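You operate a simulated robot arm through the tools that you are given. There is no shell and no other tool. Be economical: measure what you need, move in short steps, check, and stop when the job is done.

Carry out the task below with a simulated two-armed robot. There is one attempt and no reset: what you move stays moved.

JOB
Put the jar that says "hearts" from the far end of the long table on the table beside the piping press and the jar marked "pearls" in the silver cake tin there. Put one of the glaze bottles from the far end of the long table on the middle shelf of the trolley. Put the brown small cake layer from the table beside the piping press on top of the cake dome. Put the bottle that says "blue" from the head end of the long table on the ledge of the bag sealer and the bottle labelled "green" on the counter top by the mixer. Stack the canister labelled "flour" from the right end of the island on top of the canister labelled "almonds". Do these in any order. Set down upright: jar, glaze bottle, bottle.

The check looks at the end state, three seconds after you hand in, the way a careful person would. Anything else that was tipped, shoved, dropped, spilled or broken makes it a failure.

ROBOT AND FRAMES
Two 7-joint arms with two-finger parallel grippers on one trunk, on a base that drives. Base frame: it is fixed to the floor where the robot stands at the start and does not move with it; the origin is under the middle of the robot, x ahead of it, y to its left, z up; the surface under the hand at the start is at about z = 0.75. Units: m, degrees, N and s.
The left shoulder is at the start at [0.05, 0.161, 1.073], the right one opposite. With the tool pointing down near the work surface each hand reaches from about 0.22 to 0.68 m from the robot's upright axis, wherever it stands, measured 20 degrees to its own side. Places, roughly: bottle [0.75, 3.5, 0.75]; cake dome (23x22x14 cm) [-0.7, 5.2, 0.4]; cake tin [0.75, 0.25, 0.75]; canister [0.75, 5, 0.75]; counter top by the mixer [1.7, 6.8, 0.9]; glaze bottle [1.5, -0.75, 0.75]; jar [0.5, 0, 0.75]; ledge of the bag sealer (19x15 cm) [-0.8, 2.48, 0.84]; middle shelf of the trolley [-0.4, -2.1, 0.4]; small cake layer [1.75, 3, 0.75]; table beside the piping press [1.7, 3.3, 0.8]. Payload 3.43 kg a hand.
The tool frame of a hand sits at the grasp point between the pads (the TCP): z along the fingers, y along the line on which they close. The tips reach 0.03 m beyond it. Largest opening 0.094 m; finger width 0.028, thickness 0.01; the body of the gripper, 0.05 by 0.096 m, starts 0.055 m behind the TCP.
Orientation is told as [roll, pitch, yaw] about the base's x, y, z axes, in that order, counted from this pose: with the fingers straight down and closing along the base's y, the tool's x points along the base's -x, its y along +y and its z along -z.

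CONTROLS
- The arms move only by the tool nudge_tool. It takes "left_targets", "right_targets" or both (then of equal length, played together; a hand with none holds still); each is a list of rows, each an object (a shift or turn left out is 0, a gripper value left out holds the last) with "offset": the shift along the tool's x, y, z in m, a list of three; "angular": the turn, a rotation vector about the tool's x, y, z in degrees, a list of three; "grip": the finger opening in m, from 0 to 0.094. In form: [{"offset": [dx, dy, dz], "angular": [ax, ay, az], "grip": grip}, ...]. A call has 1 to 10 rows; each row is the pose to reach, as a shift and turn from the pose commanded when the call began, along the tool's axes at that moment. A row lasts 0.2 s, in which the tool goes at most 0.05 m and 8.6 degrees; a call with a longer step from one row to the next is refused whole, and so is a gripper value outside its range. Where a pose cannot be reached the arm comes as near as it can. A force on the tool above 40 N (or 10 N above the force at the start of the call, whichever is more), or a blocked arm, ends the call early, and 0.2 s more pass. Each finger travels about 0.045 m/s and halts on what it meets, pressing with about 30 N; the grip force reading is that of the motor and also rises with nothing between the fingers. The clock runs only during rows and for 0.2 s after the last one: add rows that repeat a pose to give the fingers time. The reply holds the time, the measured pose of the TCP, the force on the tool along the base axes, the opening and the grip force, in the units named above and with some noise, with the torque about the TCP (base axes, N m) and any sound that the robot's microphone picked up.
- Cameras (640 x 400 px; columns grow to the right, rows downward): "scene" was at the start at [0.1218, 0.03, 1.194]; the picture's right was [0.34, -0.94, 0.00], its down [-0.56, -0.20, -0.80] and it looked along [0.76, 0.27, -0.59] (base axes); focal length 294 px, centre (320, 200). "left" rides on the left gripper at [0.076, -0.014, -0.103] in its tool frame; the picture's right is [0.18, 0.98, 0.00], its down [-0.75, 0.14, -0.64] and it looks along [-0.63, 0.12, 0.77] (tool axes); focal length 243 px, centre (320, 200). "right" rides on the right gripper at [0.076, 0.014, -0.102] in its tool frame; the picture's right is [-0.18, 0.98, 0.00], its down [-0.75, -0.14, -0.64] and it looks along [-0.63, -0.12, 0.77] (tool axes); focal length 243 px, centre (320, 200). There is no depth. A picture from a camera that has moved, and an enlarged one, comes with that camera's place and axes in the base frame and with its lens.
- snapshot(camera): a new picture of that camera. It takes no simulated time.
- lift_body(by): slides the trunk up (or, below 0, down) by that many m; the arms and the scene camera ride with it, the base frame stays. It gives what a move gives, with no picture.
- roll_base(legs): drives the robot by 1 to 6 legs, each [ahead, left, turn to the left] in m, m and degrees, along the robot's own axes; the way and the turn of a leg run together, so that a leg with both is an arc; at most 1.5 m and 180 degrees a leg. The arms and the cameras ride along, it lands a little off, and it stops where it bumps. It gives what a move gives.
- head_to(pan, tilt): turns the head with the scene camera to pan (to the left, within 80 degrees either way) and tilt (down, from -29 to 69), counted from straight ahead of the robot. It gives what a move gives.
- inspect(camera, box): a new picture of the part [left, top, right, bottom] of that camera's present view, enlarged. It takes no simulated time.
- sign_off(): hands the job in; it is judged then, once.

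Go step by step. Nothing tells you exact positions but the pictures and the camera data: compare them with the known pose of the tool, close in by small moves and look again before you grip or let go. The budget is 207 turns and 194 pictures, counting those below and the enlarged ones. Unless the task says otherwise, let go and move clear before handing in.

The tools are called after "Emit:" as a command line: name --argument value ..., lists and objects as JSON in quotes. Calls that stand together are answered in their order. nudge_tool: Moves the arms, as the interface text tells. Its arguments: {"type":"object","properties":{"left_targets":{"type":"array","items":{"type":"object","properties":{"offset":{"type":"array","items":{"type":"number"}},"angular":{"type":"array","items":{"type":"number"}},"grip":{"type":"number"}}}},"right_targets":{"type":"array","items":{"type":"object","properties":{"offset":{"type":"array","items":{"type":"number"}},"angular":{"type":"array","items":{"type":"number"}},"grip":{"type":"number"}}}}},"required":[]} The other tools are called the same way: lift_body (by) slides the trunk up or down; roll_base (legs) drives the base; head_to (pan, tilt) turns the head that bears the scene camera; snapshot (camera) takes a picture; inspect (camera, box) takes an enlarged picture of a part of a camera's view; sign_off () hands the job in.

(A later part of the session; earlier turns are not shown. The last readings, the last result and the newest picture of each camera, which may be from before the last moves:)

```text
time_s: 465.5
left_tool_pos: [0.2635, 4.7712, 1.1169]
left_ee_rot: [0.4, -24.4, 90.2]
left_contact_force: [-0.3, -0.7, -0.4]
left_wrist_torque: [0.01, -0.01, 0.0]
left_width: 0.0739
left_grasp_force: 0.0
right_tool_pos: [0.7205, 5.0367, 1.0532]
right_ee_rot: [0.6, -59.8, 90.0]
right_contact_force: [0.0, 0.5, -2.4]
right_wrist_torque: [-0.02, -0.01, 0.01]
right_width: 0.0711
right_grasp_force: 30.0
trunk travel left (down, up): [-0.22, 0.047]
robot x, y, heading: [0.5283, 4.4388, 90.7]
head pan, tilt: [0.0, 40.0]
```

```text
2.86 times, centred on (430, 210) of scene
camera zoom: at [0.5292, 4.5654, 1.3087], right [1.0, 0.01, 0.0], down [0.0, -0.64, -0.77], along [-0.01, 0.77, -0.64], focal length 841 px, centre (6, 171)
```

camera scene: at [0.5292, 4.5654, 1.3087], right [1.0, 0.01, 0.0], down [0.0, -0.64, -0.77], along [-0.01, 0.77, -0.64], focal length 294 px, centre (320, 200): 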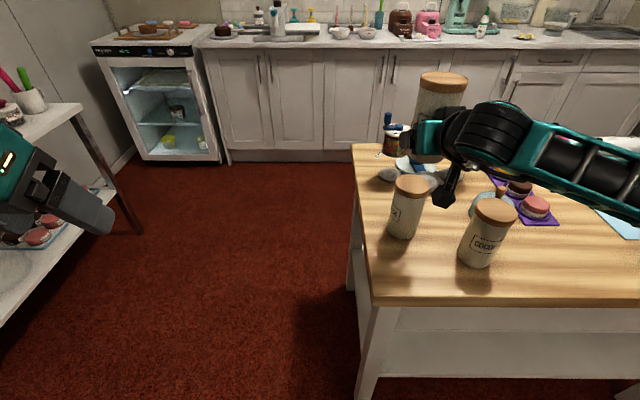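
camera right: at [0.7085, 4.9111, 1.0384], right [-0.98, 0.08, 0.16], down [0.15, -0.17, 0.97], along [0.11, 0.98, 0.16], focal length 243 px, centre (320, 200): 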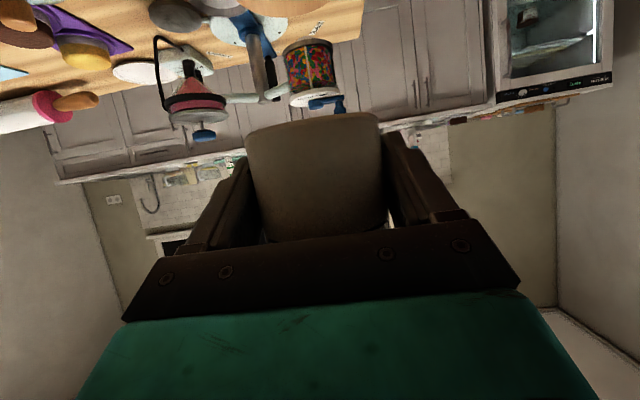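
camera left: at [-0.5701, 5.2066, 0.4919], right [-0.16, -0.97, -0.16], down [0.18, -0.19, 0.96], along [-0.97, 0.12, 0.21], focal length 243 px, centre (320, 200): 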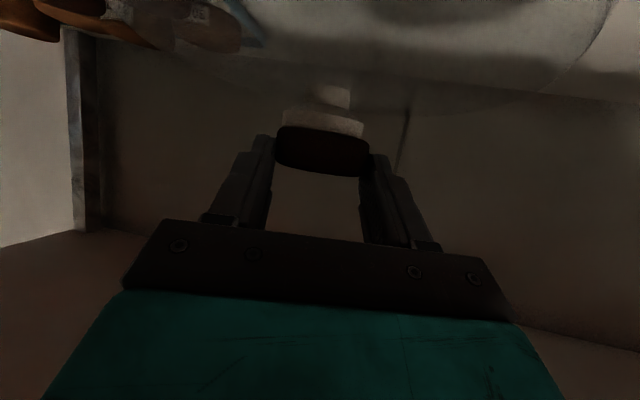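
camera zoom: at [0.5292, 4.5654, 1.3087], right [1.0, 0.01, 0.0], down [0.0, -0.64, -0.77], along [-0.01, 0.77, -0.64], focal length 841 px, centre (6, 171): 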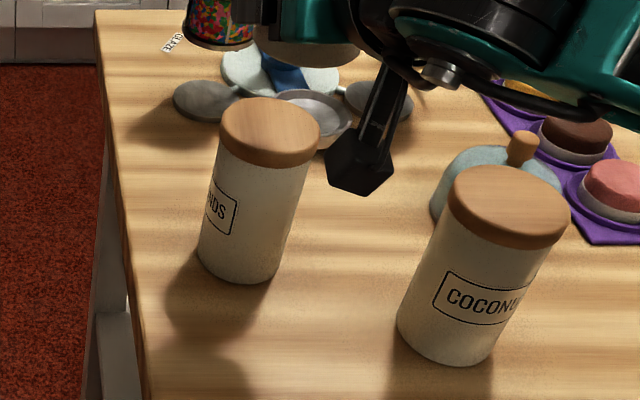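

Almonds (label "…NDS") is at (0.722, 5.076), lid top at z≈0.932. Flour's centre is at (0.722, 5.052), so I move forward 2.4 cm, lower 6 cm and verify.

Emit:
nudge_tool --right_targets '[{"offset": [-0.012, 0, 0.0208]}, {"offset": [0.014, 0, 0.0358]}, {"offset": [0.04, 0, 0.0508]}, {"offset": [0.04, 0, 0.0508]}]'

Emit:
inspect --camera "scene" --box '[340, 70, 500, 260]'

```text
time_s: 466.5
left_tool_pos: [0.2641, 4.7709, 1.116]
left_ee_rot: [0.4, -24.3, 90.2]
left_contact_force: [0.8, 0.1, 0.6]
left_wrist_torque: [-0.03, 0.01, -0.02]
left_width: 0.0741
left_grasp_force: 0.0
right_tool_pos: [0.7209, 5.0621, 0.9925]
right_ee_rot: [0.7, -59.7, 90.1]
right_contact_force: [0.6, -0.4, -3.2]
right_wrist_torque: [-0.01, 0.0, 0.0]
right_width: 0.0711
right_grasp_force: 29.8
trunk travel left (down, up): [-0.22, 0.047]
robot x, y, heading: [0.5347, 4.4368, 90.5]
head pan, tilt: [0.0, 40.0]
```

```text
2.11 times, centred on (420, 165) of scene
camera zoom: at [0.5293, 4.5653, 1.3087], right [1.0, 0.01, 0.0], down [0.0, -0.64, -0.77], along [-0.01, 0.77, -0.64], focal length 620 px, centre (110, 274)
```

zoom: 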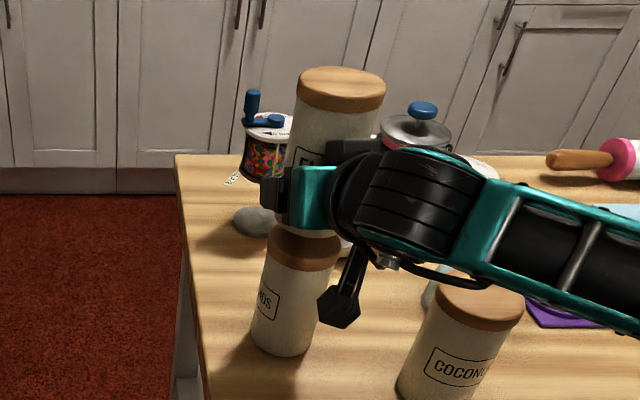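

Well aligned. Lowering the last ~1.7 cm in fine steps to contact.

Emit:
nudge_tool --right_targets '[{"offset": [0.0087, 0, 0.005]}, {"offset": [0.0113, 0, 0.0065]}, {"offset": [0.013, 0, 0.0075]}, {"offset": [0.0147, 0, 0.0085]}, {"offset": [0.0165, 0, 0.0095]}, {"offset": [0.0182, 0, 0.0105]}]'

Emit:
inspect --camera "scene" --box '[340, 70, 500, 260]'

```text
time_s: 467.9
left_tool_pos: [0.2637, 4.771, 1.1164]
left_ee_rot: [0.3, -24.3, 90.2]
left_contact_force: [-0.6, -0.3, -0.1]
left_wrist_torque: [0.01, -0.01, 0.0]
left_width: 0.0742
left_grasp_force: 0.1
right_tool_pos: [0.7203, 5.0597, 0.9724]
right_ee_rot: [0.7, -59.8, 90.0]
right_contact_force: [0.2, -0.6, -2.3]
right_wrist_torque: [0.09, -0.01, -0.03]
right_width: 0.0712
right_grasp_force: 29.7
trunk travel left (down, up): [-0.22, 0.047]
robot x, y, heading: [0.531, 4.4428, 90.5]
head pan, tilt: [0.0, 40.0]
```

```text
2.11 times, centred on (420, 165) of scene
camera zoom: at [0.5293, 4.5652, 1.3087], right [1.0, 0.01, 0.0], down [0.0, -0.64, -0.77], along [-0.01, 0.77, -0.64], focal length 620 px, centre (110, 274)
```

zoom: 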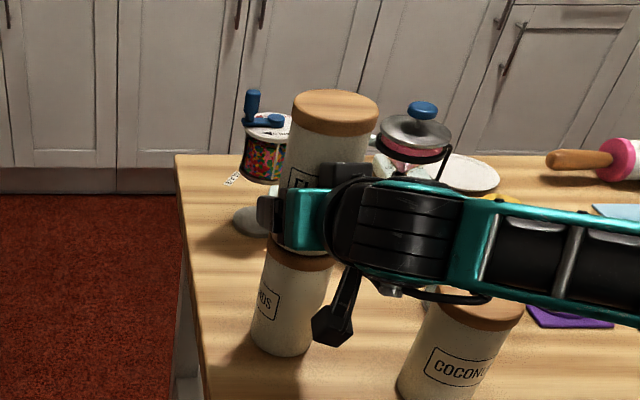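

Just touching. A few more millimetres to seat it.

Emit:
nudge_tool --right_targets '[{"offset": [0.0013, 0, 0.0008]}, {"offset": [0.0026, 0, 0.0015]}, {"offset": [0.0039, 0, 0.0023]}]'

```text
time_s: 468.7
left_tool_pos: [0.2644, 4.7695, 1.1177]
left_ee_rot: [0.4, -24.4, 90.1]
left_contact_force: [0.2, 0.3, -0.2]
left_wrist_torque: [0.0, -0.02, -0.01]
left_width: 0.0739
left_grasp_force: 0.0
right_tool_pos: [0.7198, 5.0603, 0.9719]
right_ee_rot: [0.7, -60.3, 90.0]
right_contact_force: [3.2, -0.2, 12.6]
right_wrist_torque: [0.56, -0.17, -0.11]
right_width: 0.0714
right_grasp_force: 29.6
trunk travel left (down, up): [-0.22, 0.047]
robot x, y, heading: [0.533, 4.439, 90.5]
head pan, tilt: [0.0, 40.0]
```

Seated. Opening and withdrawing straight back.

Emit:
nudge_tool --right_targets '[{"offset": [-0.0009, 0, -0.0005], "grip": 0.074}, {"offset": [-0.0009, 0, -0.0005], "grip": 0.084}, {"offset": [-0.0009, 0, -0.0005], "grip": 0.092}, {"offset": [-0.0009, 0, -0.0005], "grip": 0.092}, {"offset": [0.009, 0, -0.018]}, {"offset": [0.029, 0, -0.053]}, {"offset": [0.049, 0, -0.088]}, {"offset": [0.06, 0, -0.107]}]'

Emit:
snapshot --camera "scene"

```text
time_s: 470.5
left_tool_pos: [0.2662, 4.7708, 1.119]
left_ee_rot: [0.7, -24.3, 89.9]
left_contact_force: [0.7, -0.2, -0.3]
left_wrist_torque: [0.03, 0.03, 0.05]
left_width: 0.074
left_grasp_force: 0.1
right_tool_pos: [0.7078, 4.9431, 0.9894]
right_ee_rot: [0.5, -59.2, 89.4]
right_contact_force: [0.4, -0.2, -0.8]
right_wrist_torque: [-0.02, 0.07, 0.02]
right_width: 0.0919
right_grasp_force: 0.0
right hand out of reach, approached as far as the arm can: row 6, 7, 8
trunk travel left (down, up): [-0.22, 0.047]
robot x, y, heading: [0.5311, 4.438, 90.4]
head pan, tilt: [0.0, 40.0]
```

```text
43 pictures are left
camera scene: at [0.5335, 4.5644, 1.3088], right [1.0, 0.01, 0.0], down [0.0, -0.64, -0.77], along [-0.01, 0.77, -0.64], focal length 294 px, centre (320, 200)
```

scene: 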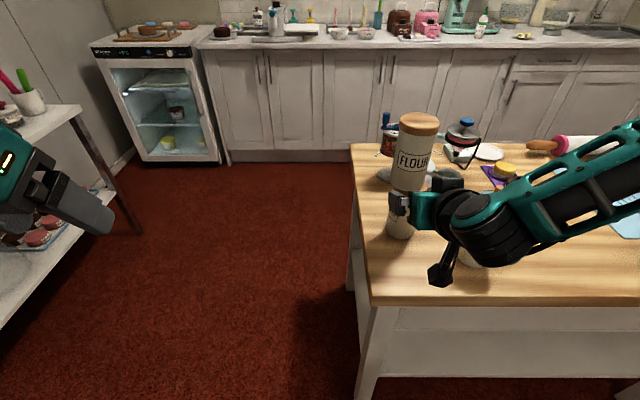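

Flour stands on almonds. I'll raise the trunk, then back the base away and check all canisters.

Emit:
lift_body --by 0.045

Emit:
roll_base --legs '[[-0.2, 0, 0]]'

Emit:
snapshot --camera "scene"

```text
time_s: 471.4
left_tool_pos: [0.2634, 4.7708, 1.1616]
left_ee_rot: [0.3, -24.3, 90.2]
left_contact_force: [0.5, 0.2, -0.2]
left_wrist_torque: [0.02, -0.02, 0.01]
left_width: 0.0741
left_grasp_force: 0.0
right_tool_pos: [0.7042, 4.9442, 1.0359]
right_ee_rot: [0.1, -59.1, 90.0]
right_contact_force: [-0.1, -0.2, 0.7]
right_wrist_torque: [-0.02, 0.0, 0.0]
right_width: 0.0921
right_grasp_force: 0.1
trunk travel left (down, up): [-0.265, 0.002]
robot x, y, heading: [0.5287, 4.4402, 90.3]
head pan, tilt: [0.0, 40.0]
```

```text
time_s: 473.0
left_tool_pos: [0.2649, 4.5696, 1.162]
left_ee_rot: [0.4, -24.4, 90.3]
left_contact_force: [0.3, 0.1, 0.1]
left_wrist_torque: [0.01, 0.01, -0.01]
left_width: 0.0738
left_grasp_force: 0.0
right_tool_pos: [0.7046, 4.7436, 1.0371]
right_ee_rot: [0.2, -59.1, 90.1]
right_contact_force: [0.2, 0.0, 0.7]
right_wrist_torque: [-0.02, 0.01, -0.01]
right_width: 0.0918
right_grasp_force: 0.0
trunk travel left (down, up): [-0.265, 0.002]
robot x, y, heading: [0.5318, 4.2404, 90.5]
head pan, tilt: [0.0, 40.0]
```

```text
42 pictures are left
camera scene: at [0.5307, 4.3638, 1.3538], right [1.0, 0.01, 0.0], down [0.01, -0.64, -0.77], along [-0.01, 0.77, -0.64], focal length 294 px, centre (320, 200)
```

scene: 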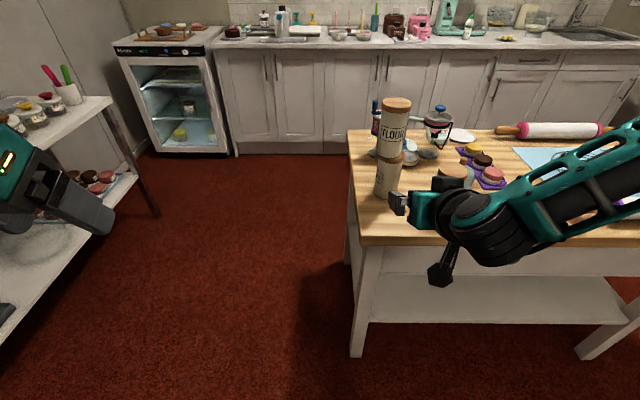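

Flour is stacked on almonds. Last is the blue bottle at about (0.538, 3.573). I'll turn around and stand at about (0.36, 4.05) facing -y to use the left hand.

Emit:
roll_base --legs '[[0, 0, 179.5], [0.19, -0.17, 0]]'

Emit:
head_to --pan 12 --tilt 45

Emit:
snapshot --camera "scene"

```text
time_s: 482.5
left_tool_pos: [0.6348, 3.7144, 1.1617]
left_ee_rot: [0.5, -24.4, -89.7]
left_contact_force: [0.0, 0.7, -0.5]
left_wrist_torque: [-0.01, -0.01, -0.01]
left_width: 0.0742
left_grasp_force: 0.0
right_tool_pos: [0.1935, 3.5413, 1.0354]
right_ee_rot: [0.1, -59.1, -89.8]
right_contact_force: [-0.7, -0.4, -0.7]
right_wrist_torque: [0.0, -0.01, 0.01]
right_width: 0.092
right_grasp_force: 0.0
trunk travel left (down, up): [-0.265, 0.002]
robot x, y, heading: [0.3685, 4.0448, -89.3]
head pan, tilt: [0.0, 40.0]
```

```text
time_s: 483.2
left_tool_pos: [0.6346, 3.7152, 1.1618]
left_ee_rot: [0.2, -24.3, -89.6]
left_contact_force: [-0.1, 0.4, 0.0]
left_wrist_torque: [-0.03, -0.01, 0.01]
left_width: 0.0739
left_grasp_force: 0.1
right_tool_pos: [0.1948, 3.5412, 1.0356]
right_ee_rot: [0.1, -59.1, -89.7]
right_contact_force: [-0.1, 0.1, 0.5]
right_wrist_torque: [-0.03, -0.01, -0.01]
right_width: 0.0919
right_grasp_force: 0.1
trunk travel left (down, up): [-0.265, 0.002]
robot x, y, heading: [0.3659, 4.0443, -89.5]
head pan, tilt: [12.0, 45.0]
```

```text
41 pictures are left
camera scene: at [0.3849, 3.927, 1.3465], right [-0.98, -0.22, 0.0], down [-0.15, 0.69, -0.71], along [0.15, -0.69, -0.71], focal length 294 px, centre (320, 200)
```

scene: 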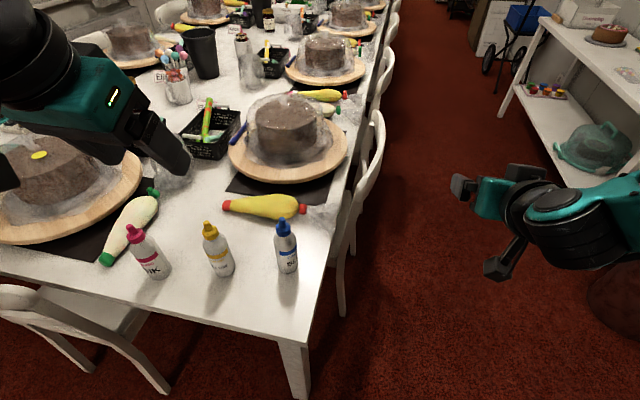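

Blue is at (0.535, 3.583). I'll tilt the left hand to 40°, move above it, and lift the right hand out of the way.

Emit:
nudge_tool --left_targets '[{"angular": [0, -8, 0], "grip": 0.08}, {"angular": [0, -15.7, 0], "grip": 0.08}, {"angular": [0, -15.7, 0]}]' --right_targets '[{"offset": [-0.035, 0, -0.021]}, {"offset": [-0.07, 0, -0.042]}, {"offset": [-0.105, 0, -0.063]}]'

Emit:
nudge_tool --left_targets '[{"offset": [-0.027, -0.028, 0.023]}, {"offset": [-0.054, -0.056, 0.046]}, {"offset": [-0.08, -0.082, 0.067]}, {"offset": [-0.0973, -0.0996, 0.0817]}, {"offset": [-0.0973, -0.0996, 0.0817]}]'

Emit:
lift_body --by -0.165

Emit:
snapshot --camera "left"

Emit:
snapshot --camera "scene"

```text
time_s: 484.0
left_tool_pos: [0.6443, 3.6761, 1.18]
left_ee_rot: [0.4, -40.1, -89.8]
left_contact_force: [-0.5, -0.5, 0.0]
left_wrist_torque: [0.02, 0.04, 0.0]
left_width: 0.0801
left_grasp_force: 0.1
left hand out of reach, approached as far as the arm can: row 1, 2, 3
right_tool_pos: [0.1921, 3.5399, 1.1561]
right_ee_rot: [0.1, -59.1, -89.8]
right_contact_force: [0.1, -0.1, 0.1]
right_wrist_torque: [0.0, -0.01, 0.02]
right_width: 0.0921
right_grasp_force: 0.1
trunk travel left (down, up): [-0.265, 0.002]
robot x, y, heading: [0.3671, 4.0454, -89.3]
head pan, tilt: [12.0, 45.0]
```

```text
time_s: 485.2
left_tool_pos: [0.5465, 3.548, 1.1782]
left_ee_rot: [0.5, -40.0, -89.8]
left_contact_force: [0.8, 0.5, -0.4]
left_wrist_torque: [0.0, 0.01, -0.02]
left_width: 0.08
left_grasp_force: 0.0
right_tool_pos: [0.1925, 3.5412, 1.1569]
right_ee_rot: [0.1, -59.2, -89.9]
right_contact_force: [-0.4, 0.3, -0.8]
right_wrist_torque: [0.01, 0.02, 0.01]
right_width: 0.092
right_grasp_force: 0.0
trunk travel left (down, up): [-0.265, 0.002]
robot x, y, heading: [0.367, 4.0479, -89.4]
head pan, tilt: [12.0, 45.0]
```

```text
time_s: 487.1
left_tool_pos: [0.5468, 3.5485, 1.0119]
left_ee_rot: [0.4, -40.0, -89.8]
left_contact_force: [0.2, -0.9, 0.1]
left_wrist_torque: [0.0, 0.02, 0.02]
left_width: 0.0801
left_grasp_force: 0.1
right_tool_pos: [0.1923, 3.5398, 0.9921]
right_ee_rot: [0.1, -59.1, -89.8]
right_contact_force: [0.4, -0.4, -0.2]
right_wrist_torque: [0.01, 0.05, 0.01]
right_width: 0.0918
right_grasp_force: 0.1
trunk travel left (down, up): [-0.1, 0.167]
robot x, y, heading: [0.3633, 4.0487, -89.3]
head pan, tilt: [12.0, 45.0]
```

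```text
40 pictures are left
camera left: at [0.5312, 3.672, 1.0425], right [0.98, 0.15, -0.11], down [0.14, -0.16, 0.98], along [0.13, -0.98, -0.18], focal length 243 px, centre (320, 200)
```

left: 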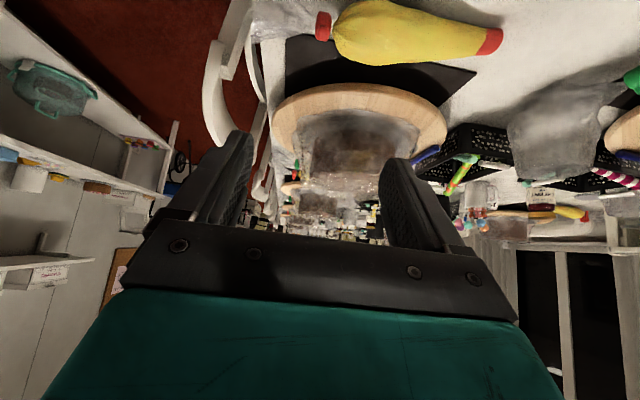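

```text
39 pictures are left
camera scene: at [0.385, 3.9271, 1.1815], right [-0.98, -0.22, 0.0], down [-0.15, 0.69, -0.71], along [0.15, -0.69, -0.71], focal length 294 px, centre (320, 200)
```

scene: 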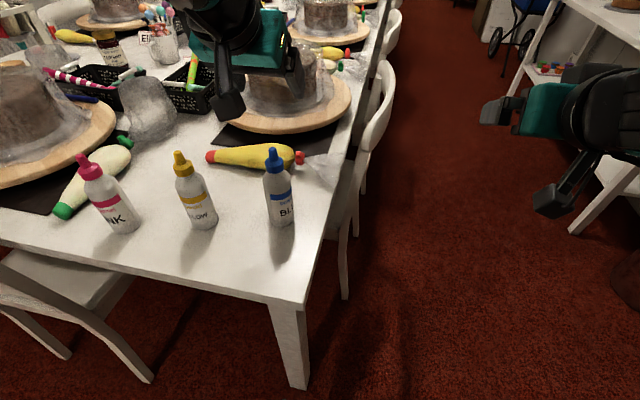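

I need to come back about 4 cm and 1.4 cm toward -x. Adjusting and checking with the wrist camera.

Emit:
nudge_tool --left_targets '[{"offset": [0.0148, -0.007, -0.0124]}, {"offset": [0.0295, -0.014, -0.0248]}, {"offset": [0.0295, -0.014, -0.0248]}]'

Emit:
snapshot --camera "left"

```text
time_s: 487.9
left_tool_pos: [0.5335, 3.5871, 1.0127]
left_ee_rot: [0.4, -39.9, -89.8]
left_contact_force: [-0.9, 0.0, -0.4]
left_wrist_torque: [-0.02, -0.02, -0.03]
left_width: 0.0799
left_grasp_force: 0.0
right_tool_pos: [0.1917, 3.5397, 0.9921]
right_ee_rot: [0.1, -59.0, -89.9]
right_contact_force: [0.4, 0.7, -0.1]
right_wrist_torque: [0.01, -0.03, 0.0]
right_width: 0.0922
right_grasp_force: 0.0
trunk travel left (down, up): [-0.1, 0.167]
robot x, y, heading: [0.3641, 4.0448, -89.9]
head pan, tilt: [12.0, 45.0]
```

```text
38 pictures are left
camera left: at [0.5173, 3.7099, 1.043], right [0.98, 0.15, -0.11], down [0.14, -0.16, 0.98], along [0.13, -0.98, -0.18], focal length 243 px, centre (320, 200)
```

left: 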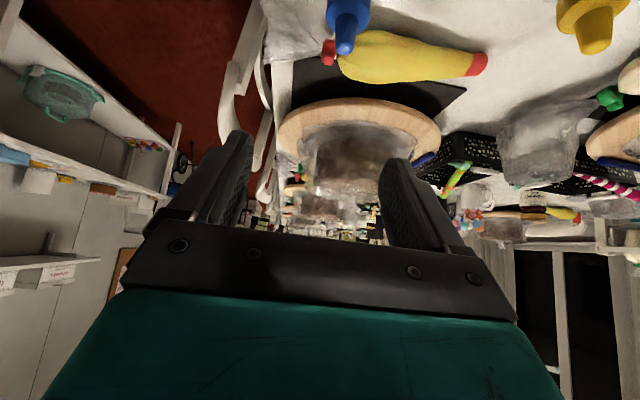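

The wrist view gives blue at (0.538, 3.586). Fine adjust and descend to the upper body, then check.

Emit:
nudge_tool --left_targets '[{"offset": [0.003, 0.004, -0.0026]}, {"offset": [0.031, 0.004, 0.031]}, {"offset": [0.06, 0.004, 0.065]}, {"offset": [0.089, 0.004, 0.1]}, {"offset": [0.1175, 0.004, 0.1338]}, {"offset": [0.1175, 0.004, 0.1338]}]'

Emit:
snapshot --camera "left"

```text
time_s: 489.3
left_tool_pos: [0.5395, 3.592, 0.8355]
left_ee_rot: [0.4, -40.0, -89.7]
left_contact_force: [0.1, 0.0, 0.0]
left_wrist_torque: [-0.01, -0.01, -0.02]
left_width: 0.0797
left_grasp_force: 0.1
right_tool_pos: [0.1923, 3.5407, 0.992]
right_ee_rot: [0.1, -59.1, -89.8]
right_contact_force: [1.2, 0.9, 0.5]
right_wrist_torque: [-0.01, -0.01, 0.02]
right_width: 0.0918
right_grasp_force: 0.1
trunk travel left (down, up): [-0.1, 0.167]
robot x, y, heading: [0.3647, 4.045, -89.3]
head pan, tilt: [12.0, 45.0]
```

```text
37 pictures are left
camera left: at [0.5237, 3.7146, 0.8651], right [0.98, 0.15, -0.11], down [0.14, -0.16, 0.98], along [0.13, -0.98, -0.18], focal length 243 px, centre (320, 200)
```

left: 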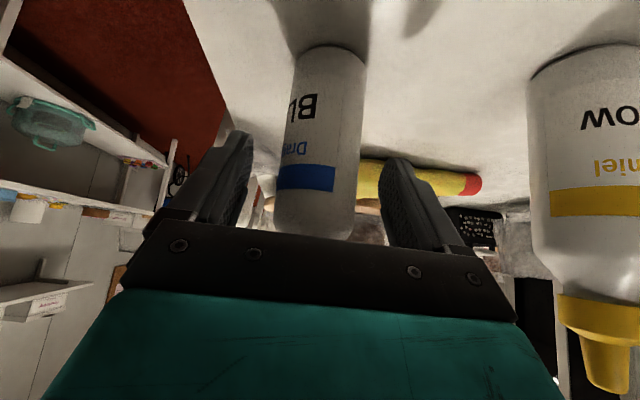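

Centred between the fingers. Closing and lifting.

Emit:
nudge_tool --left_targets '[{"grip": 0.03}, {"grip": 0.03}, {"grip": 0.03}, {"grip": 0.03}, {"offset": [-0.013, 0, -0.0153]}, {"offset": [-0.039, 0, -0.046]}, {"offset": [-0.064, 0, -0.077]}, {"offset": [-0.09, 0, -0.107]}, {"offset": [-0.116, 0, -0.138]}, {"offset": [-0.129, 0, -0.153]}]'

Emit:
snapshot --camera "scene"

```text
time_s: 491.5
left_tool_pos: [0.5389, 3.5922, 1.0352]
left_ee_rot: [0.4, -40.0, -89.8]
left_contact_force: [0.2, 0.2, -0.9]
left_wrist_torque: [0.07, -0.01, 0.01]
left_width: 0.0457
left_grasp_force: 30.0
right_tool_pos: [0.1921, 3.5397, 0.9923]
right_ee_rot: [0.2, -59.1, -89.8]
right_contact_force: [-0.3, 0.7, 0.4]
right_wrist_torque: [0.02, -0.01, -0.03]
right_width: 0.092
right_grasp_force: 0.1
trunk travel left (down, up): [-0.1, 0.167]
robot x, y, heading: [0.3646, 4.0475, -89.6]
head pan, tilt: [12.0, 45.0]
```

```text
36 pictures are left
camera scene: at [0.385, 3.9271, 1.1814], right [-0.98, -0.22, 0.0], down [-0.15, 0.69, -0.71], along [0.15, -0.69, -0.71], focal length 294 px, centre (320, 200)
```

scene: 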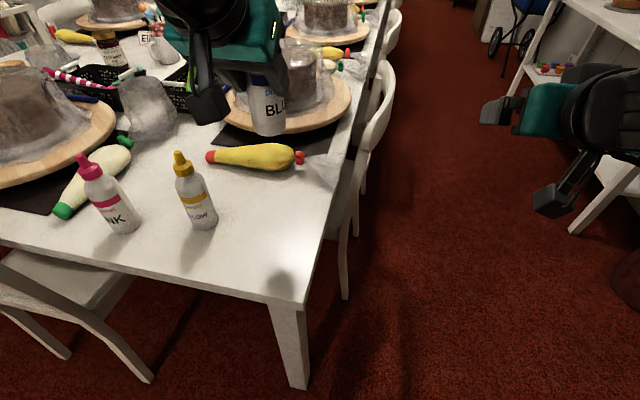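

Blue is held. Raising the trunk and driving to the bag-sealer bench; stopping at y≈3.1 to look.

Emit:
lift_body --by 0.16

Emit:
roll_base --legs '[[-0.1, 0, 0], [0, -0.47, 0], [0, 0, -90.5], [0, 1.05, 0]]'

Emit:
head_to --pan 35 --tilt 30

Emit:
snapshot --camera "scene"

```text
time_s: 493.3
left_tool_pos: [0.5391, 3.5904, 1.1949]
left_ee_rot: [0.4, -40.1, -89.8]
left_contact_force: [-0.1, 0.3, -1.4]
left_wrist_torque: [0.05, -0.01, 0.0]
left_width: 0.0458
left_grasp_force: 29.8
right_tool_pos: [0.1924, 3.5402, 1.1521]
right_ee_rot: [0.1, -59.0, -89.7]
right_contact_force: [0.2, 0.1, 0.1]
right_wrist_torque: [-0.02, 0.01, 0.0]
right_width: 0.0919
right_grasp_force: 0.0
trunk travel left (down, up): [-0.26, 0.007]
robot x, y, heading: [0.3691, 4.0503, -89.1]
head pan, tilt: [12.0, 45.0]
```

```text
time_s: 511.8
left_tool_pos: [-0.5533, 2.91, 1.1946]
left_ee_rot: [0.5, -40.0, -179.9]
left_contact_force: [-0.1, -0.3, -1.5]
left_wrist_torque: [-0.03, 0.0, -0.03]
left_width: 0.0456
left_grasp_force: 29.6
right_tool_pos: [-0.6029, 3.2569, 1.1523]
right_ee_rot: [0.1, -59.1, -180.0]
right_contact_force: [0.2, -1.0, -0.6]
right_wrist_torque: [0.0, -0.02, 0.01]
right_width: 0.0919
right_grasp_force: 0.1
trunk travel left (down, up): [-0.26, 0.007]
robot x, y, heading: [-0.1015, 3.0796, -179.7]
head pan, tilt: [12.0, 45.0]
```

```text
time_s: 512.6
left_tool_pos: [-0.5526, 2.9098, 1.1947]
left_ee_rot: [0.6, -40.0, -179.9]
left_contact_force: [1.2, 0.5, -1.5]
left_wrist_torque: [0.04, -0.02, 0.0]
left_width: 0.0457
left_grasp_force: 30.1
right_tool_pos: [-0.6027, 3.2561, 1.1504]
right_ee_rot: [0.1, -59.2, -179.9]
right_contact_force: [0.5, 0.5, -0.4]
right_wrist_torque: [-0.01, -0.02, 0.0]
right_width: 0.0921
right_grasp_force: 0.1
trunk travel left (down, up): [-0.26, 0.007]
robot x, y, heading: [-0.0964, 3.078, -179.6]
head pan, tilt: [35.0, 30.0]
```

```text
35 pictures are left
camera scene: at [-0.2121, 3.0277, 1.364], right [-0.58, 0.82, 0.0], down [0.41, 0.29, -0.87], along [-0.71, -0.5, -0.5], focal length 294 px, centre (320, 200)
```

scene: 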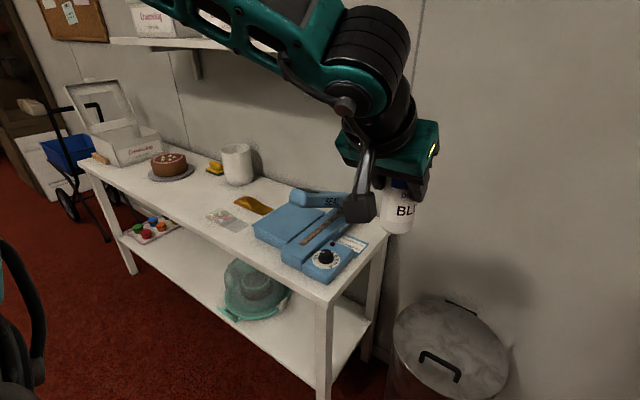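

The blue bag sealer sits on the bench's near end. Zooming to find its ledge.

Emit:
inspect --camera "scene" --box '[230, 175, 400, 300]'

```text
3.20 times, centred on (315, 238) of scene
camera zoom: at [-0.2121, 3.0277, 1.364], right [-0.58, 0.82, 0.0], down [0.41, 0.29, -0.87], along [-0.71, -0.5, -0.5], focal length 942 px, centre (336, 80)
```

zoom: 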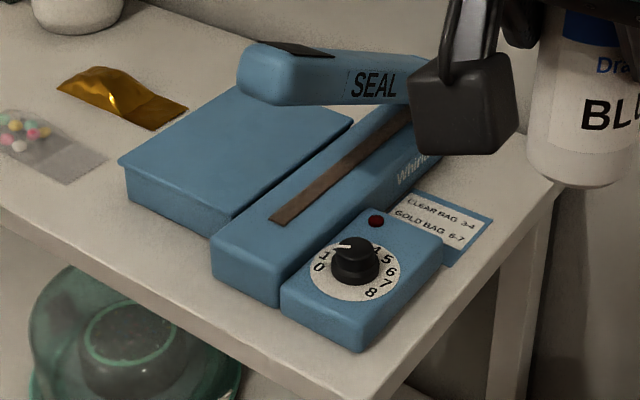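

The ledge is the flat blue platform at x -0.89…-0.70, y 2.42…2.57, z≈0.84, with the raised seal arm beside it at y≈2.6. Target is (-0.765, 2.475). I'll move the base to about (-0.17, 2.66) and lower the trunk.

Emit:
roll_base --legs '[[0.07, 0.42, 0]]'

Emit:
lift_body --by -0.14

Emit:
head_to --pan 15 --tilt 38

Emit:
snapshot --camera "scene"

```text
time_s: 516.9
left_tool_pos: [-0.6186, 2.484, 1.1953]
left_ee_rot: [0.5, -39.9, -179.8]
left_contact_force: [0.0, 0.1, -1.5]
left_wrist_torque: [-0.03, 0.02, -0.03]
left_width: 0.0457
left_grasp_force: 29.9
right_tool_pos: [-0.6703, 2.8324, 1.1526]
right_ee_rot: [0.1, -59.2, -179.9]
right_contact_force: [0.1, 0.4, 0.7]
right_wrist_torque: [0.0, -0.01, -0.01]
right_width: 0.0919
right_grasp_force: 0.1
trunk travel left (down, up): [-0.26, 0.007]
robot x, y, heading: [-0.1676, 2.6565, -179.5]
head pan, tilt: [35.0, 30.0]
```

```text
time_s: 518.5
left_tool_pos: [-0.6188, 2.4856, 1.0534]
left_ee_rot: [0.5, -39.9, -179.8]
left_contact_force: [0.1, -0.5, -1.9]
left_wrist_torque: [-0.01, -0.01, -0.02]
left_width: 0.0458
left_grasp_force: 29.8
right_tool_pos: [-0.671, 2.8319, 1.0121]
right_ee_rot: [0.1, -59.2, -179.9]
right_contact_force: [0.7, 0.2, 0.8]
right_wrist_torque: [-0.01, 0.03, 0.02]
right_width: 0.0919
right_grasp_force: 0.1
trunk travel left (down, up): [-0.12, 0.147]
robot x, y, heading: [-0.1633, 2.659, -179.4]
head pan, tilt: [35.0, 30.0]
```

```text
time_s: 519.4
left_tool_pos: [-0.6196, 2.4853, 1.0549]
left_ee_rot: [0.5, -39.9, -179.8]
left_contact_force: [-0.8, -0.3, -2.0]
left_wrist_torque: [-0.02, -0.03, -0.02]
left_width: 0.0458
left_grasp_force: 29.9
right_tool_pos: [-0.6699, 2.8325, 1.0119]
right_ee_rot: [0.0, -59.1, -179.8]
right_contact_force: [0.0, -0.3, -0.4]
right_wrist_torque: [0.03, 0.02, -0.01]
right_width: 0.092
right_grasp_force: 0.0
trunk travel left (down, up): [-0.12, 0.147]
robot x, y, heading: [-0.1652, 2.6569, -179.5]
head pan, tilt: [15.0, 38.0]
```

```text
33 pictures are left
camera scene: at [-0.2881, 2.6341, 1.2117], right [-0.27, 0.96, 0.0], down [0.59, 0.17, -0.79], along [-0.76, -0.21, -0.62], focal length 294 px, centre (320, 200)
```

scene: 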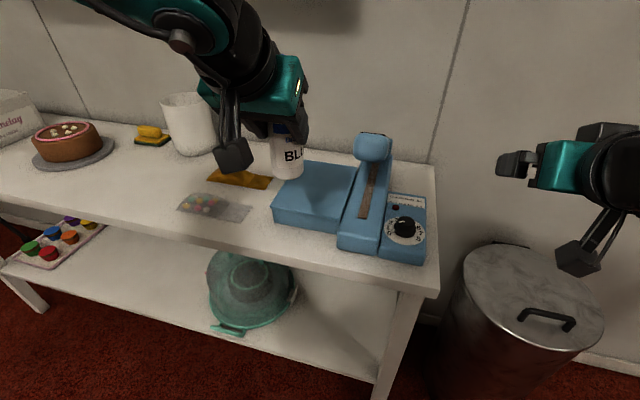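

The ledge measures consistently. I'll aim for its centre (-0.80, 2.487). Moving forward 17 cm at height and checking.

Emit:
nudge_tool --left_targets '[{"offset": [-0.033, 0, 0.028]}, {"offset": [-0.066, 0, 0.056]}, {"offset": [-0.1, 0, 0.084]}, {"offset": [-0.1325, 0, 0.111]}, {"offset": [-0.1325, 0, 0.111]}]'

Emit:
inspect --camera "scene" --box '[220, 100, 460, 280]'

Emit:
snapshot --camera "left"

```text
time_s: 520.6
left_tool_pos: [-0.7903, 2.4798, 1.0526]
left_ee_rot: [0.5, -40.0, -179.8]
left_contact_force: [0.8, -0.1, -0.6]
left_wrist_torque: [0.02, -0.02, 0.0]
left_width: 0.0457
left_grasp_force: 30.1
left hand out of reach, approached as far as the arm can: row 4, 5
right_tool_pos: [-0.6702, 2.8324, 1.0117]
right_ee_rot: [0.1, -59.1, -179.8]
right_contact_force: [0.1, -0.2, -0.1]
right_wrist_torque: [0.02, -0.05, -0.01]
right_width: 0.0921
right_grasp_force: 0.1
trunk travel left (down, up): [-0.12, 0.147]
robot x, y, heading: [-0.1657, 2.6577, -179.8]
head pan, tilt: [15.0, 38.0]
```

```text
2.22 times, centred on (340, 190) of scene
camera zoom: at [-0.2881, 2.6343, 1.2117], right [-0.27, 0.96, 0.0], down [0.59, 0.17, -0.79], along [-0.76, -0.21, -0.62], focal length 654 px, centre (276, 222)
```

zoom: 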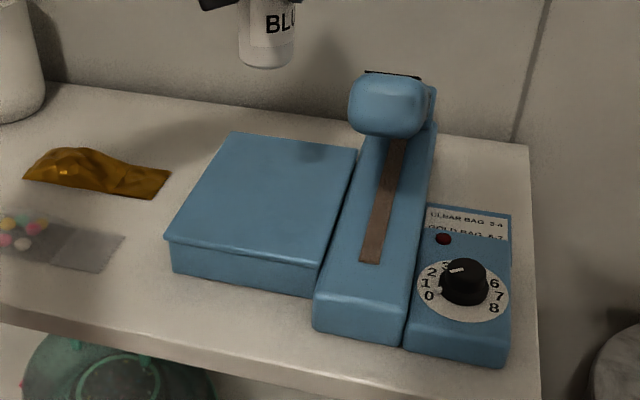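

```text
31 pictures are left
camera left: at [-0.6668, 2.4951, 1.083], right [0.15, -0.98, -0.11], down [-0.16, -0.14, 0.98], along [-0.98, -0.13, -0.18], focal length 243 px, centre (320, 200)
```

left: 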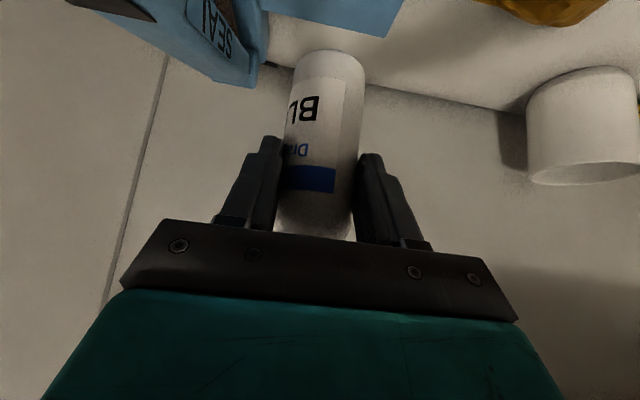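

The drop point projects onto the ledge's centre. Lowering by trunk 11 cm (keeps reach), then checking.

Emit:
lift_body --by -0.11

Emit:
inspect --camera "scene" --box '[220, 60, 460, 240]'

```text
time_s: 522.0
left_tool_pos: [-0.7905, 2.4811, 0.9428]
left_ee_rot: [0.3, -40.0, -179.9]
left_contact_force: [0.3, 0.0, -2.1]
left_wrist_torque: [-0.01, -0.04, 0.0]
left_width: 0.0456
left_grasp_force: 30.2
right_tool_pos: [-0.6709, 2.8316, 0.9014]
right_ee_rot: [0.1, -59.1, -179.8]
right_contact_force: [0.8, -0.7, -0.1]
right_wrist_torque: [-0.01, 0.0, 0.01]
right_width: 0.0921
right_grasp_force: 0.1
trunk travel left (down, up): [-0.01, 0.257]
robot x, y, heading: [-0.1654, 2.6584, -179.3]
head pan, tilt: [15.0, 38.0]
```

```text
2.22 times, centred on (340, 150) of scene
camera zoom: at [-0.2881, 2.6342, 1.1017], right [-0.27, 0.96, 0.0], down [0.59, 0.17, -0.79], along [-0.76, -0.21, -0.62], focal length 654 px, centre (276, 311)
```

zoom: 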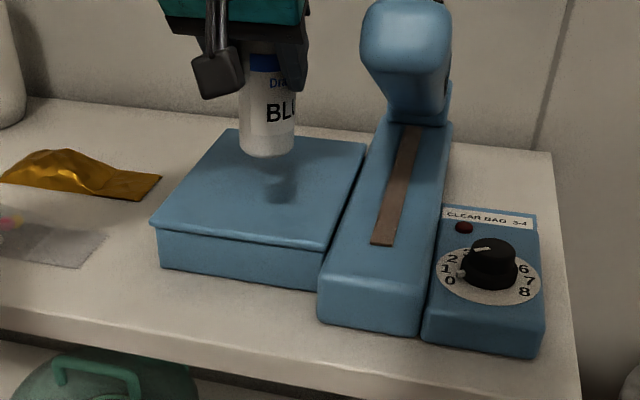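

Over the ledge with the shadow just below. Lowering in fine steps to contact.

Emit:
nudge_tool --left_targets '[{"offset": [0.0064, 0, 0.0077]}, {"offset": [0.0096, 0, 0.0115]}, {"offset": [0.0122, 0, 0.0145]}, {"offset": [0.0148, 0, 0.0176]}, {"offset": [0.0174, 0, 0.0207]}, {"offset": [0.02, 0, 0.0237]}, {"offset": [0.0225, 0, 0.0268]}]'

Emit:
inspect --camera "scene" --box '[220, 60, 460, 240]'

```text
time_s: 523.6
left_tool_pos: [-0.7882, 2.4795, 0.9174]
left_ee_rot: [0.1, -41.1, -179.7]
left_contact_force: [-0.8, -3.1, 26.6]
left_wrist_torque: [-0.15, 0.16, 0.05]
left_width: 0.0458
left_grasp_force: 29.7
right_tool_pos: [-0.6685, 2.8314, 0.9034]
right_ee_rot: [0.1, -59.2, -180.0]
right_contact_force: [-0.8, 0.1, -0.4]
right_wrist_torque: [0.03, -0.02, 0.03]
right_width: 0.0921
right_grasp_force: 0.0
trunk travel left (down, up): [-0.01, 0.257]
robot x, y, heading: [-0.167, 2.6557, -179.5]
head pan, tilt: [15.0, 38.0]
```

```text
2.22 times, centred on (340, 150) of scene
camera zoom: at [-0.2859, 2.6345, 1.1025], right [-0.27, 0.96, 0.0], down [0.59, 0.16, -0.79], along [-0.76, -0.21, -0.61], focal length 654 px, centre (276, 311)
```

zoom: 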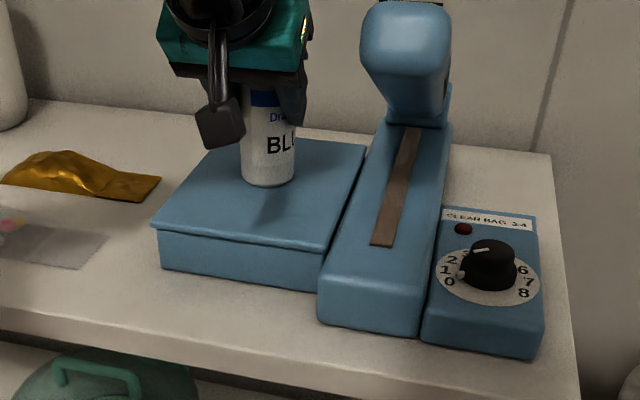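

In contact with the ledge (27 N). I'll ease the pressure off, then release and go straight up.

Emit:
nudge_tool --left_targets '[{"offset": [-0.0026, 0, -0.003]}, {"offset": [-0.0052, 0, -0.006]}, {"offset": [-0.0052, 0, -0.006]}]'

```text
time_s: 524.4
left_tool_pos: [-0.7902, 2.4815, 0.9169]
left_ee_rot: [0.4, -40.2, -179.9]
left_contact_force: [-4.1, 0.0, 11.1]
left_wrist_torque: [0.15, 0.86, 0.03]
left_width: 0.0461
left_grasp_force: 30.4
right_tool_pos: [-0.6692, 2.8317, 0.9029]
right_ee_rot: [0.1, -59.1, -180.0]
right_contact_force: [-0.7, -0.5, 0.5]
right_wrist_torque: [-0.02, 0.0, -0.02]
right_width: 0.0917
right_grasp_force: 0.0
trunk travel left (down, up): [-0.01, 0.257]
robot x, y, heading: [-0.1626, 2.6602, -179.6]
head pan, tilt: [15.0, 38.0]
```

Emit:
nudge_tool --left_targets '[{"offset": [-0.001, 0, -0.001], "grip": 0.052}, {"offset": [-0.001, 0, -0.001], "grip": 0.062}, {"offset": [-0.001, 0, -0.001], "grip": 0.072}, {"offset": [-0.001, 0, -0.001], "grip": 0.076}, {"offset": [-0.014, 0, -0.0163]}, {"offset": [-0.04, 0, -0.047]}, {"offset": [-0.065, 0, -0.078]}, {"offset": [-0.091, 0, -0.108]}, {"offset": [-0.117, 0, -0.139]}]'

Emit:
snapshot --camera "scene"

```text
time_s: 526.4
left_tool_pos: [-0.7776, 2.4674, 1.0424]
left_ee_rot: [0.4, -40.0, -179.8]
left_contact_force: [-0.1, -0.8, 0.8]
left_wrist_torque: [0.02, 0.01, -0.02]
left_width: 0.0759
left_grasp_force: 0.2
left hand out of reach, approached as far as the arm can: row 6, 7, 8, 9
right_tool_pos: [-0.6708, 2.8337, 0.9009]
right_ee_rot: [0.1, -59.1, -179.8]
right_contact_force: [-0.6, -0.1, 0.4]
right_wrist_torque: [-0.02, 0.0, -0.03]
right_width: 0.0924
right_grasp_force: 0.1
trunk travel left (down, up): [-0.01, 0.257]
robot x, y, heading: [-0.1665, 2.66, -179.5]
head pan, tilt: [15.0, 38.0]
```

```text
28 pictures are left
camera scene: at [-0.2879, 2.6343, 1.1017], right [-0.27, 0.96, 0.0], down [0.59, 0.17, -0.79], along [-0.76, -0.21, -0.62], focal length 294 px, centre (320, 200)
```

scene: 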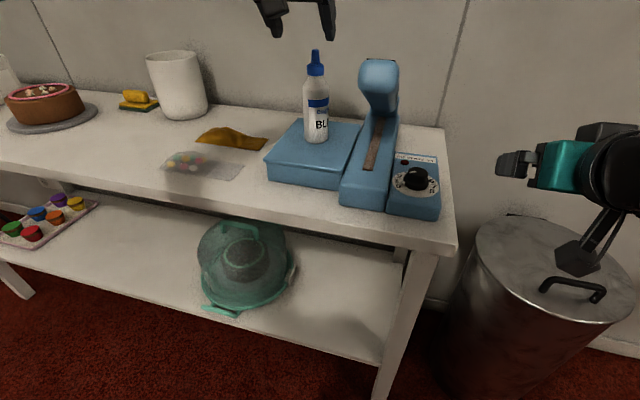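

Blue stands upright on the ledge. I'll move clear, then glance toward the island and dome to verify.

Emit:
lift_body --by 0.2

Emit:
roll_base --legs '[[-0.08, -0.5, 0], [0, 0, -60]]'

Emit:
head_to --pan -35 --tilt 20

Emit:
snapshot --camera "scene"

```text
time_s: 528.5
left_tool_pos: [-0.7784, 2.4679, 1.2416]
left_ee_rot: [0.4, -40.0, -179.8]
left_contact_force: [0.4, -0.2, 0.4]
left_wrist_torque: [-0.01, 0.0, 0.02]
left_width: 0.0761
left_grasp_force: 0.0
right_tool_pos: [-0.6703, 2.832, 1.1024]
right_ee_rot: [0.1, -59.2, -179.9]
right_contact_force: [0.1, -0.3, 0.2]
right_wrist_torque: [-0.01, 0.01, 0.0]
right_width: 0.0921
right_grasp_force: 0.0
trunk travel left (down, up): [-0.21, 0.057]
robot x, y, heading: [-0.1649, 2.6597, -179.5]
head pan, tilt: [15.0, 38.0]
```

```text
time_s: 536.0
left_tool_pos: [-0.5656, 3.5785, 1.2414]
left_ee_rot: [0.4, -40.1, 121.0]
left_contact_force: [-0.4, -0.7, -0.7]
left_wrist_torque: [0.02, 0.02, 0.02]
left_width: 0.0761
left_grasp_force: 0.1
right_tool_pos: [-0.197, 3.6739, 1.101]
right_ee_rot: [0.0, -59.1, 121.0]
right_contact_force: [-0.7, -0.5, -0.9]
right_wrist_torque: [0.03, 0.01, -0.01]
right_width: 0.0923
right_grasp_force: 0.1
trunk travel left (down, up): [-0.21, 0.057]
robot x, y, heading: [-0.087, 3.1509, 121.5]
head pan, tilt: [15.0, 38.0]
```

```text
time_s: 537.2
left_tool_pos: [-0.5658, 3.5786, 1.2421]
left_ee_rot: [0.5, -40.2, 121.0]
left_contact_force: [-0.7, 0.5, -0.1]
left_wrist_torque: [-0.01, 0.03, -0.01]
left_width: 0.076
left_grasp_force: 0.0
right_tool_pos: [-0.1971, 3.6749, 1.1022]
right_ee_rot: [0.0, -59.0, 121.0]
right_contact_force: [-0.3, -0.9, 0.1]
right_wrist_torque: [-0.02, 0.03, -0.03]
right_width: 0.0919
right_grasp_force: 0.2
trunk travel left (down, up): [-0.21, 0.057]
robot x, y, heading: [-0.0861, 3.1515, 121.7]
head pan, tilt: [-35.0, 20.0]
```

```text
27 pictures are left
camera scene: at [-0.1027, 3.2771, 1.3301], right [1.0, -0.06, 0.0], down [-0.02, -0.34, -0.94], along [0.06, 0.94, -0.34], focal length 294 px, centre (320, 200)
```

scene: 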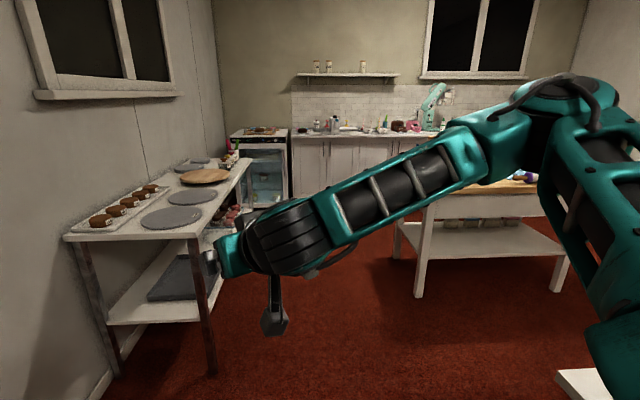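

The arm blocks the view. I'll drive to about y 3.95 facing +y and look at the island and dome.

Emit:
roll_base --legs '[[0.58, -0.48, 0], [0, 0, -31]]'

Emit:
head_to --pan -25 --tilt 28

Emit:
snapshot --camera "scene"

Emit:
head_to --pan 35 --tilt 30

Emit:
snapshot --camera "scene"

```text
time_s: 543.5
left_tool_pos: [-0.1668, 4.5162, 1.2428]
left_ee_rot: [0.4, -40.1, 90.7]
left_contact_force: [-0.8, 0.3, 0.1]
left_wrist_torque: [0.0, -0.03, 0.01]
left_width: 0.0762
left_grasp_force: 0.1
right_tool_pos: [0.1985, 4.4114, 1.1021]
right_ee_rot: [0.1, -59.1, 90.5]
right_contact_force: [-0.2, -0.1, 0.1]
right_wrist_torque: [0.03, 0.04, 0.04]
right_width: 0.092
right_grasp_force: 0.0
trunk travel left (down, up): [-0.21, 0.057]
robot x, y, heading: [0.0305, 3.9061, 91.1]
head pan, tilt: [-35.0, 20.0]
```

```text
time_s: 544.2
left_tool_pos: [-0.1658, 4.5158, 1.2421]
left_ee_rot: [0.4, -40.1, 90.6]
left_contact_force: [-0.4, 0.3, -1.0]
left_wrist_torque: [0.0, -0.03, -0.02]
left_width: 0.0759
left_grasp_force: 0.1
right_tool_pos: [0.1983, 4.4115, 1.1014]
right_ee_rot: [0.0, -59.1, 90.6]
right_contact_force: [0.8, -0.4, -0.4]
right_wrist_torque: [0.03, -0.04, 0.03]
right_width: 0.092
right_grasp_force: 0.0
trunk travel left (down, up): [-0.21, 0.057]
robot x, y, heading: [0.0283, 3.9031, 91.1]
head pan, tilt: [-25.0, 28.0]
```

```text
26 pictures are left
camera scene: at [0.0636, 4.0285, 1.3173], right [0.91, -0.41, 0.0], down [-0.19, -0.43, -0.88], along [0.36, 0.81, -0.47], focal length 294 px, centre (320, 200)
```

scene: 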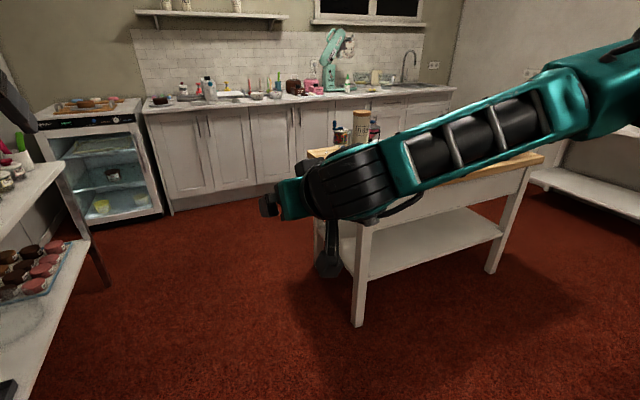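

```text
time_s: 545.5
left_tool_pos: [-0.1662, 4.5171, 1.2416]
left_ee_rot: [0.3, -40.2, 90.6]
left_contact_force: [-0.5, -0.2, 0.4]
left_wrist_torque: [0.02, 0.0, -0.03]
left_width: 0.0758
left_grasp_force: 0.1
right_tool_pos: [0.1982, 4.4116, 1.1024]
right_ee_rot: [0.2, -59.1, 90.7]
right_contact_force: [-0.5, -0.6, 0.2]
right_wrist_torque: [-0.01, 0.01, 0.01]
right_width: 0.0921
right_grasp_force: 0.2
trunk travel left (down, up): [-0.21, 0.057]
robot x, y, heading: [0.0261, 3.9029, 91.2]
head pan, tilt: [35.0, 30.0]
```

```text
25 pictures are left
camera scene: at [-0.0267, 4.0185, 1.3141], right [0.81, 0.59, 0.0], down [0.29, -0.4, -0.87], along [-0.51, 0.7, -0.5], focal length 294 px, centre (320, 200)
```

scene: 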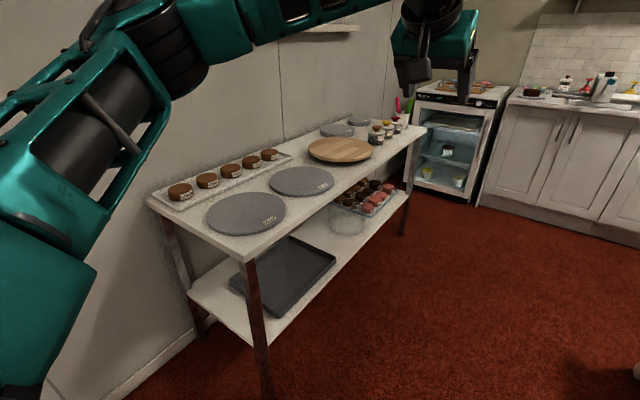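

The dome's top is hidden from here. I'll check the island by turning right first.

Emit:
roll_base --legs '[[0, 0, -70]]'

Emit:
head_to --pan 30 --tilt 22

Emit:
snapshot --camera "scene"

```text
time_s: 549.0
left_tool_pos: [0.5439, 4.2866, 1.2414]
left_ee_rot: [0.4, -40.1, 19.6]
left_contact_force: [0.1, -0.4, 0.1]
left_wrist_torque: [0.03, 0.0, -0.01]
left_width: 0.0759
left_grasp_force: 0.1
right_tool_pos: [0.5626, 3.9066, 1.1017]
right_ee_rot: [0.1, -59.2, 19.6]
right_contact_force: [0.0, 0.6, 0.3]
right_wrist_torque: [0.01, 0.0, 0.01]
right_width: 0.0917
right_grasp_force: 0.1
trunk travel left (down, up): [-0.21, 0.057]
robot x, y, heading: [0.0281, 3.9039, 19.8]
head pan, tilt: [35.0, 30.0]
```

```text
time_s: 549.7
left_tool_pos: [0.5441, 4.2865, 1.2419]
left_ee_rot: [0.4, -40.0, 19.5]
left_contact_force: [-0.6, -0.5, 0.9]
left_wrist_torque: [0.0, -0.03, 0.02]
left_width: 0.0758
left_grasp_force: 0.1
right_tool_pos: [0.5616, 3.9065, 1.1012]
right_ee_rot: [0.1, -59.1, 19.5]
right_contact_force: [-0.8, 0.2, -0.6]
right_wrist_torque: [0.03, 0.04, 0.01]
right_width: 0.092
right_grasp_force: 0.0
trunk travel left (down, up): [-0.21, 0.057]
robot x, y, heading: [0.0267, 3.9028, 19.8]
head pan, tilt: [30.0, 22.0]
```

```text
24 pictures are left
camera scene: at [0.1245, 3.9899, 1.3268], right [0.76, -0.64, 0.0], down [-0.24, -0.29, -0.93], along [0.6, 0.71, -0.38], focal length 294 px, centre (320, 200)
```

scene: 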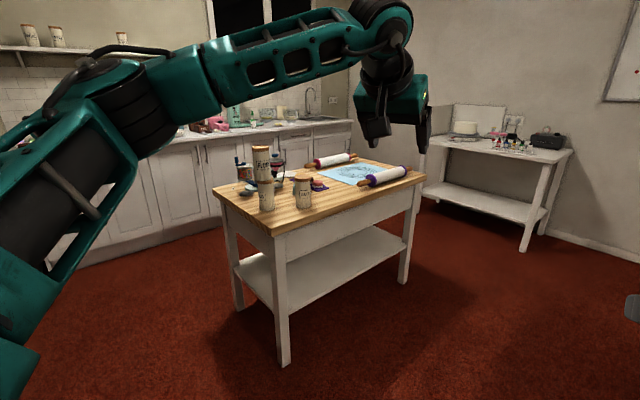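

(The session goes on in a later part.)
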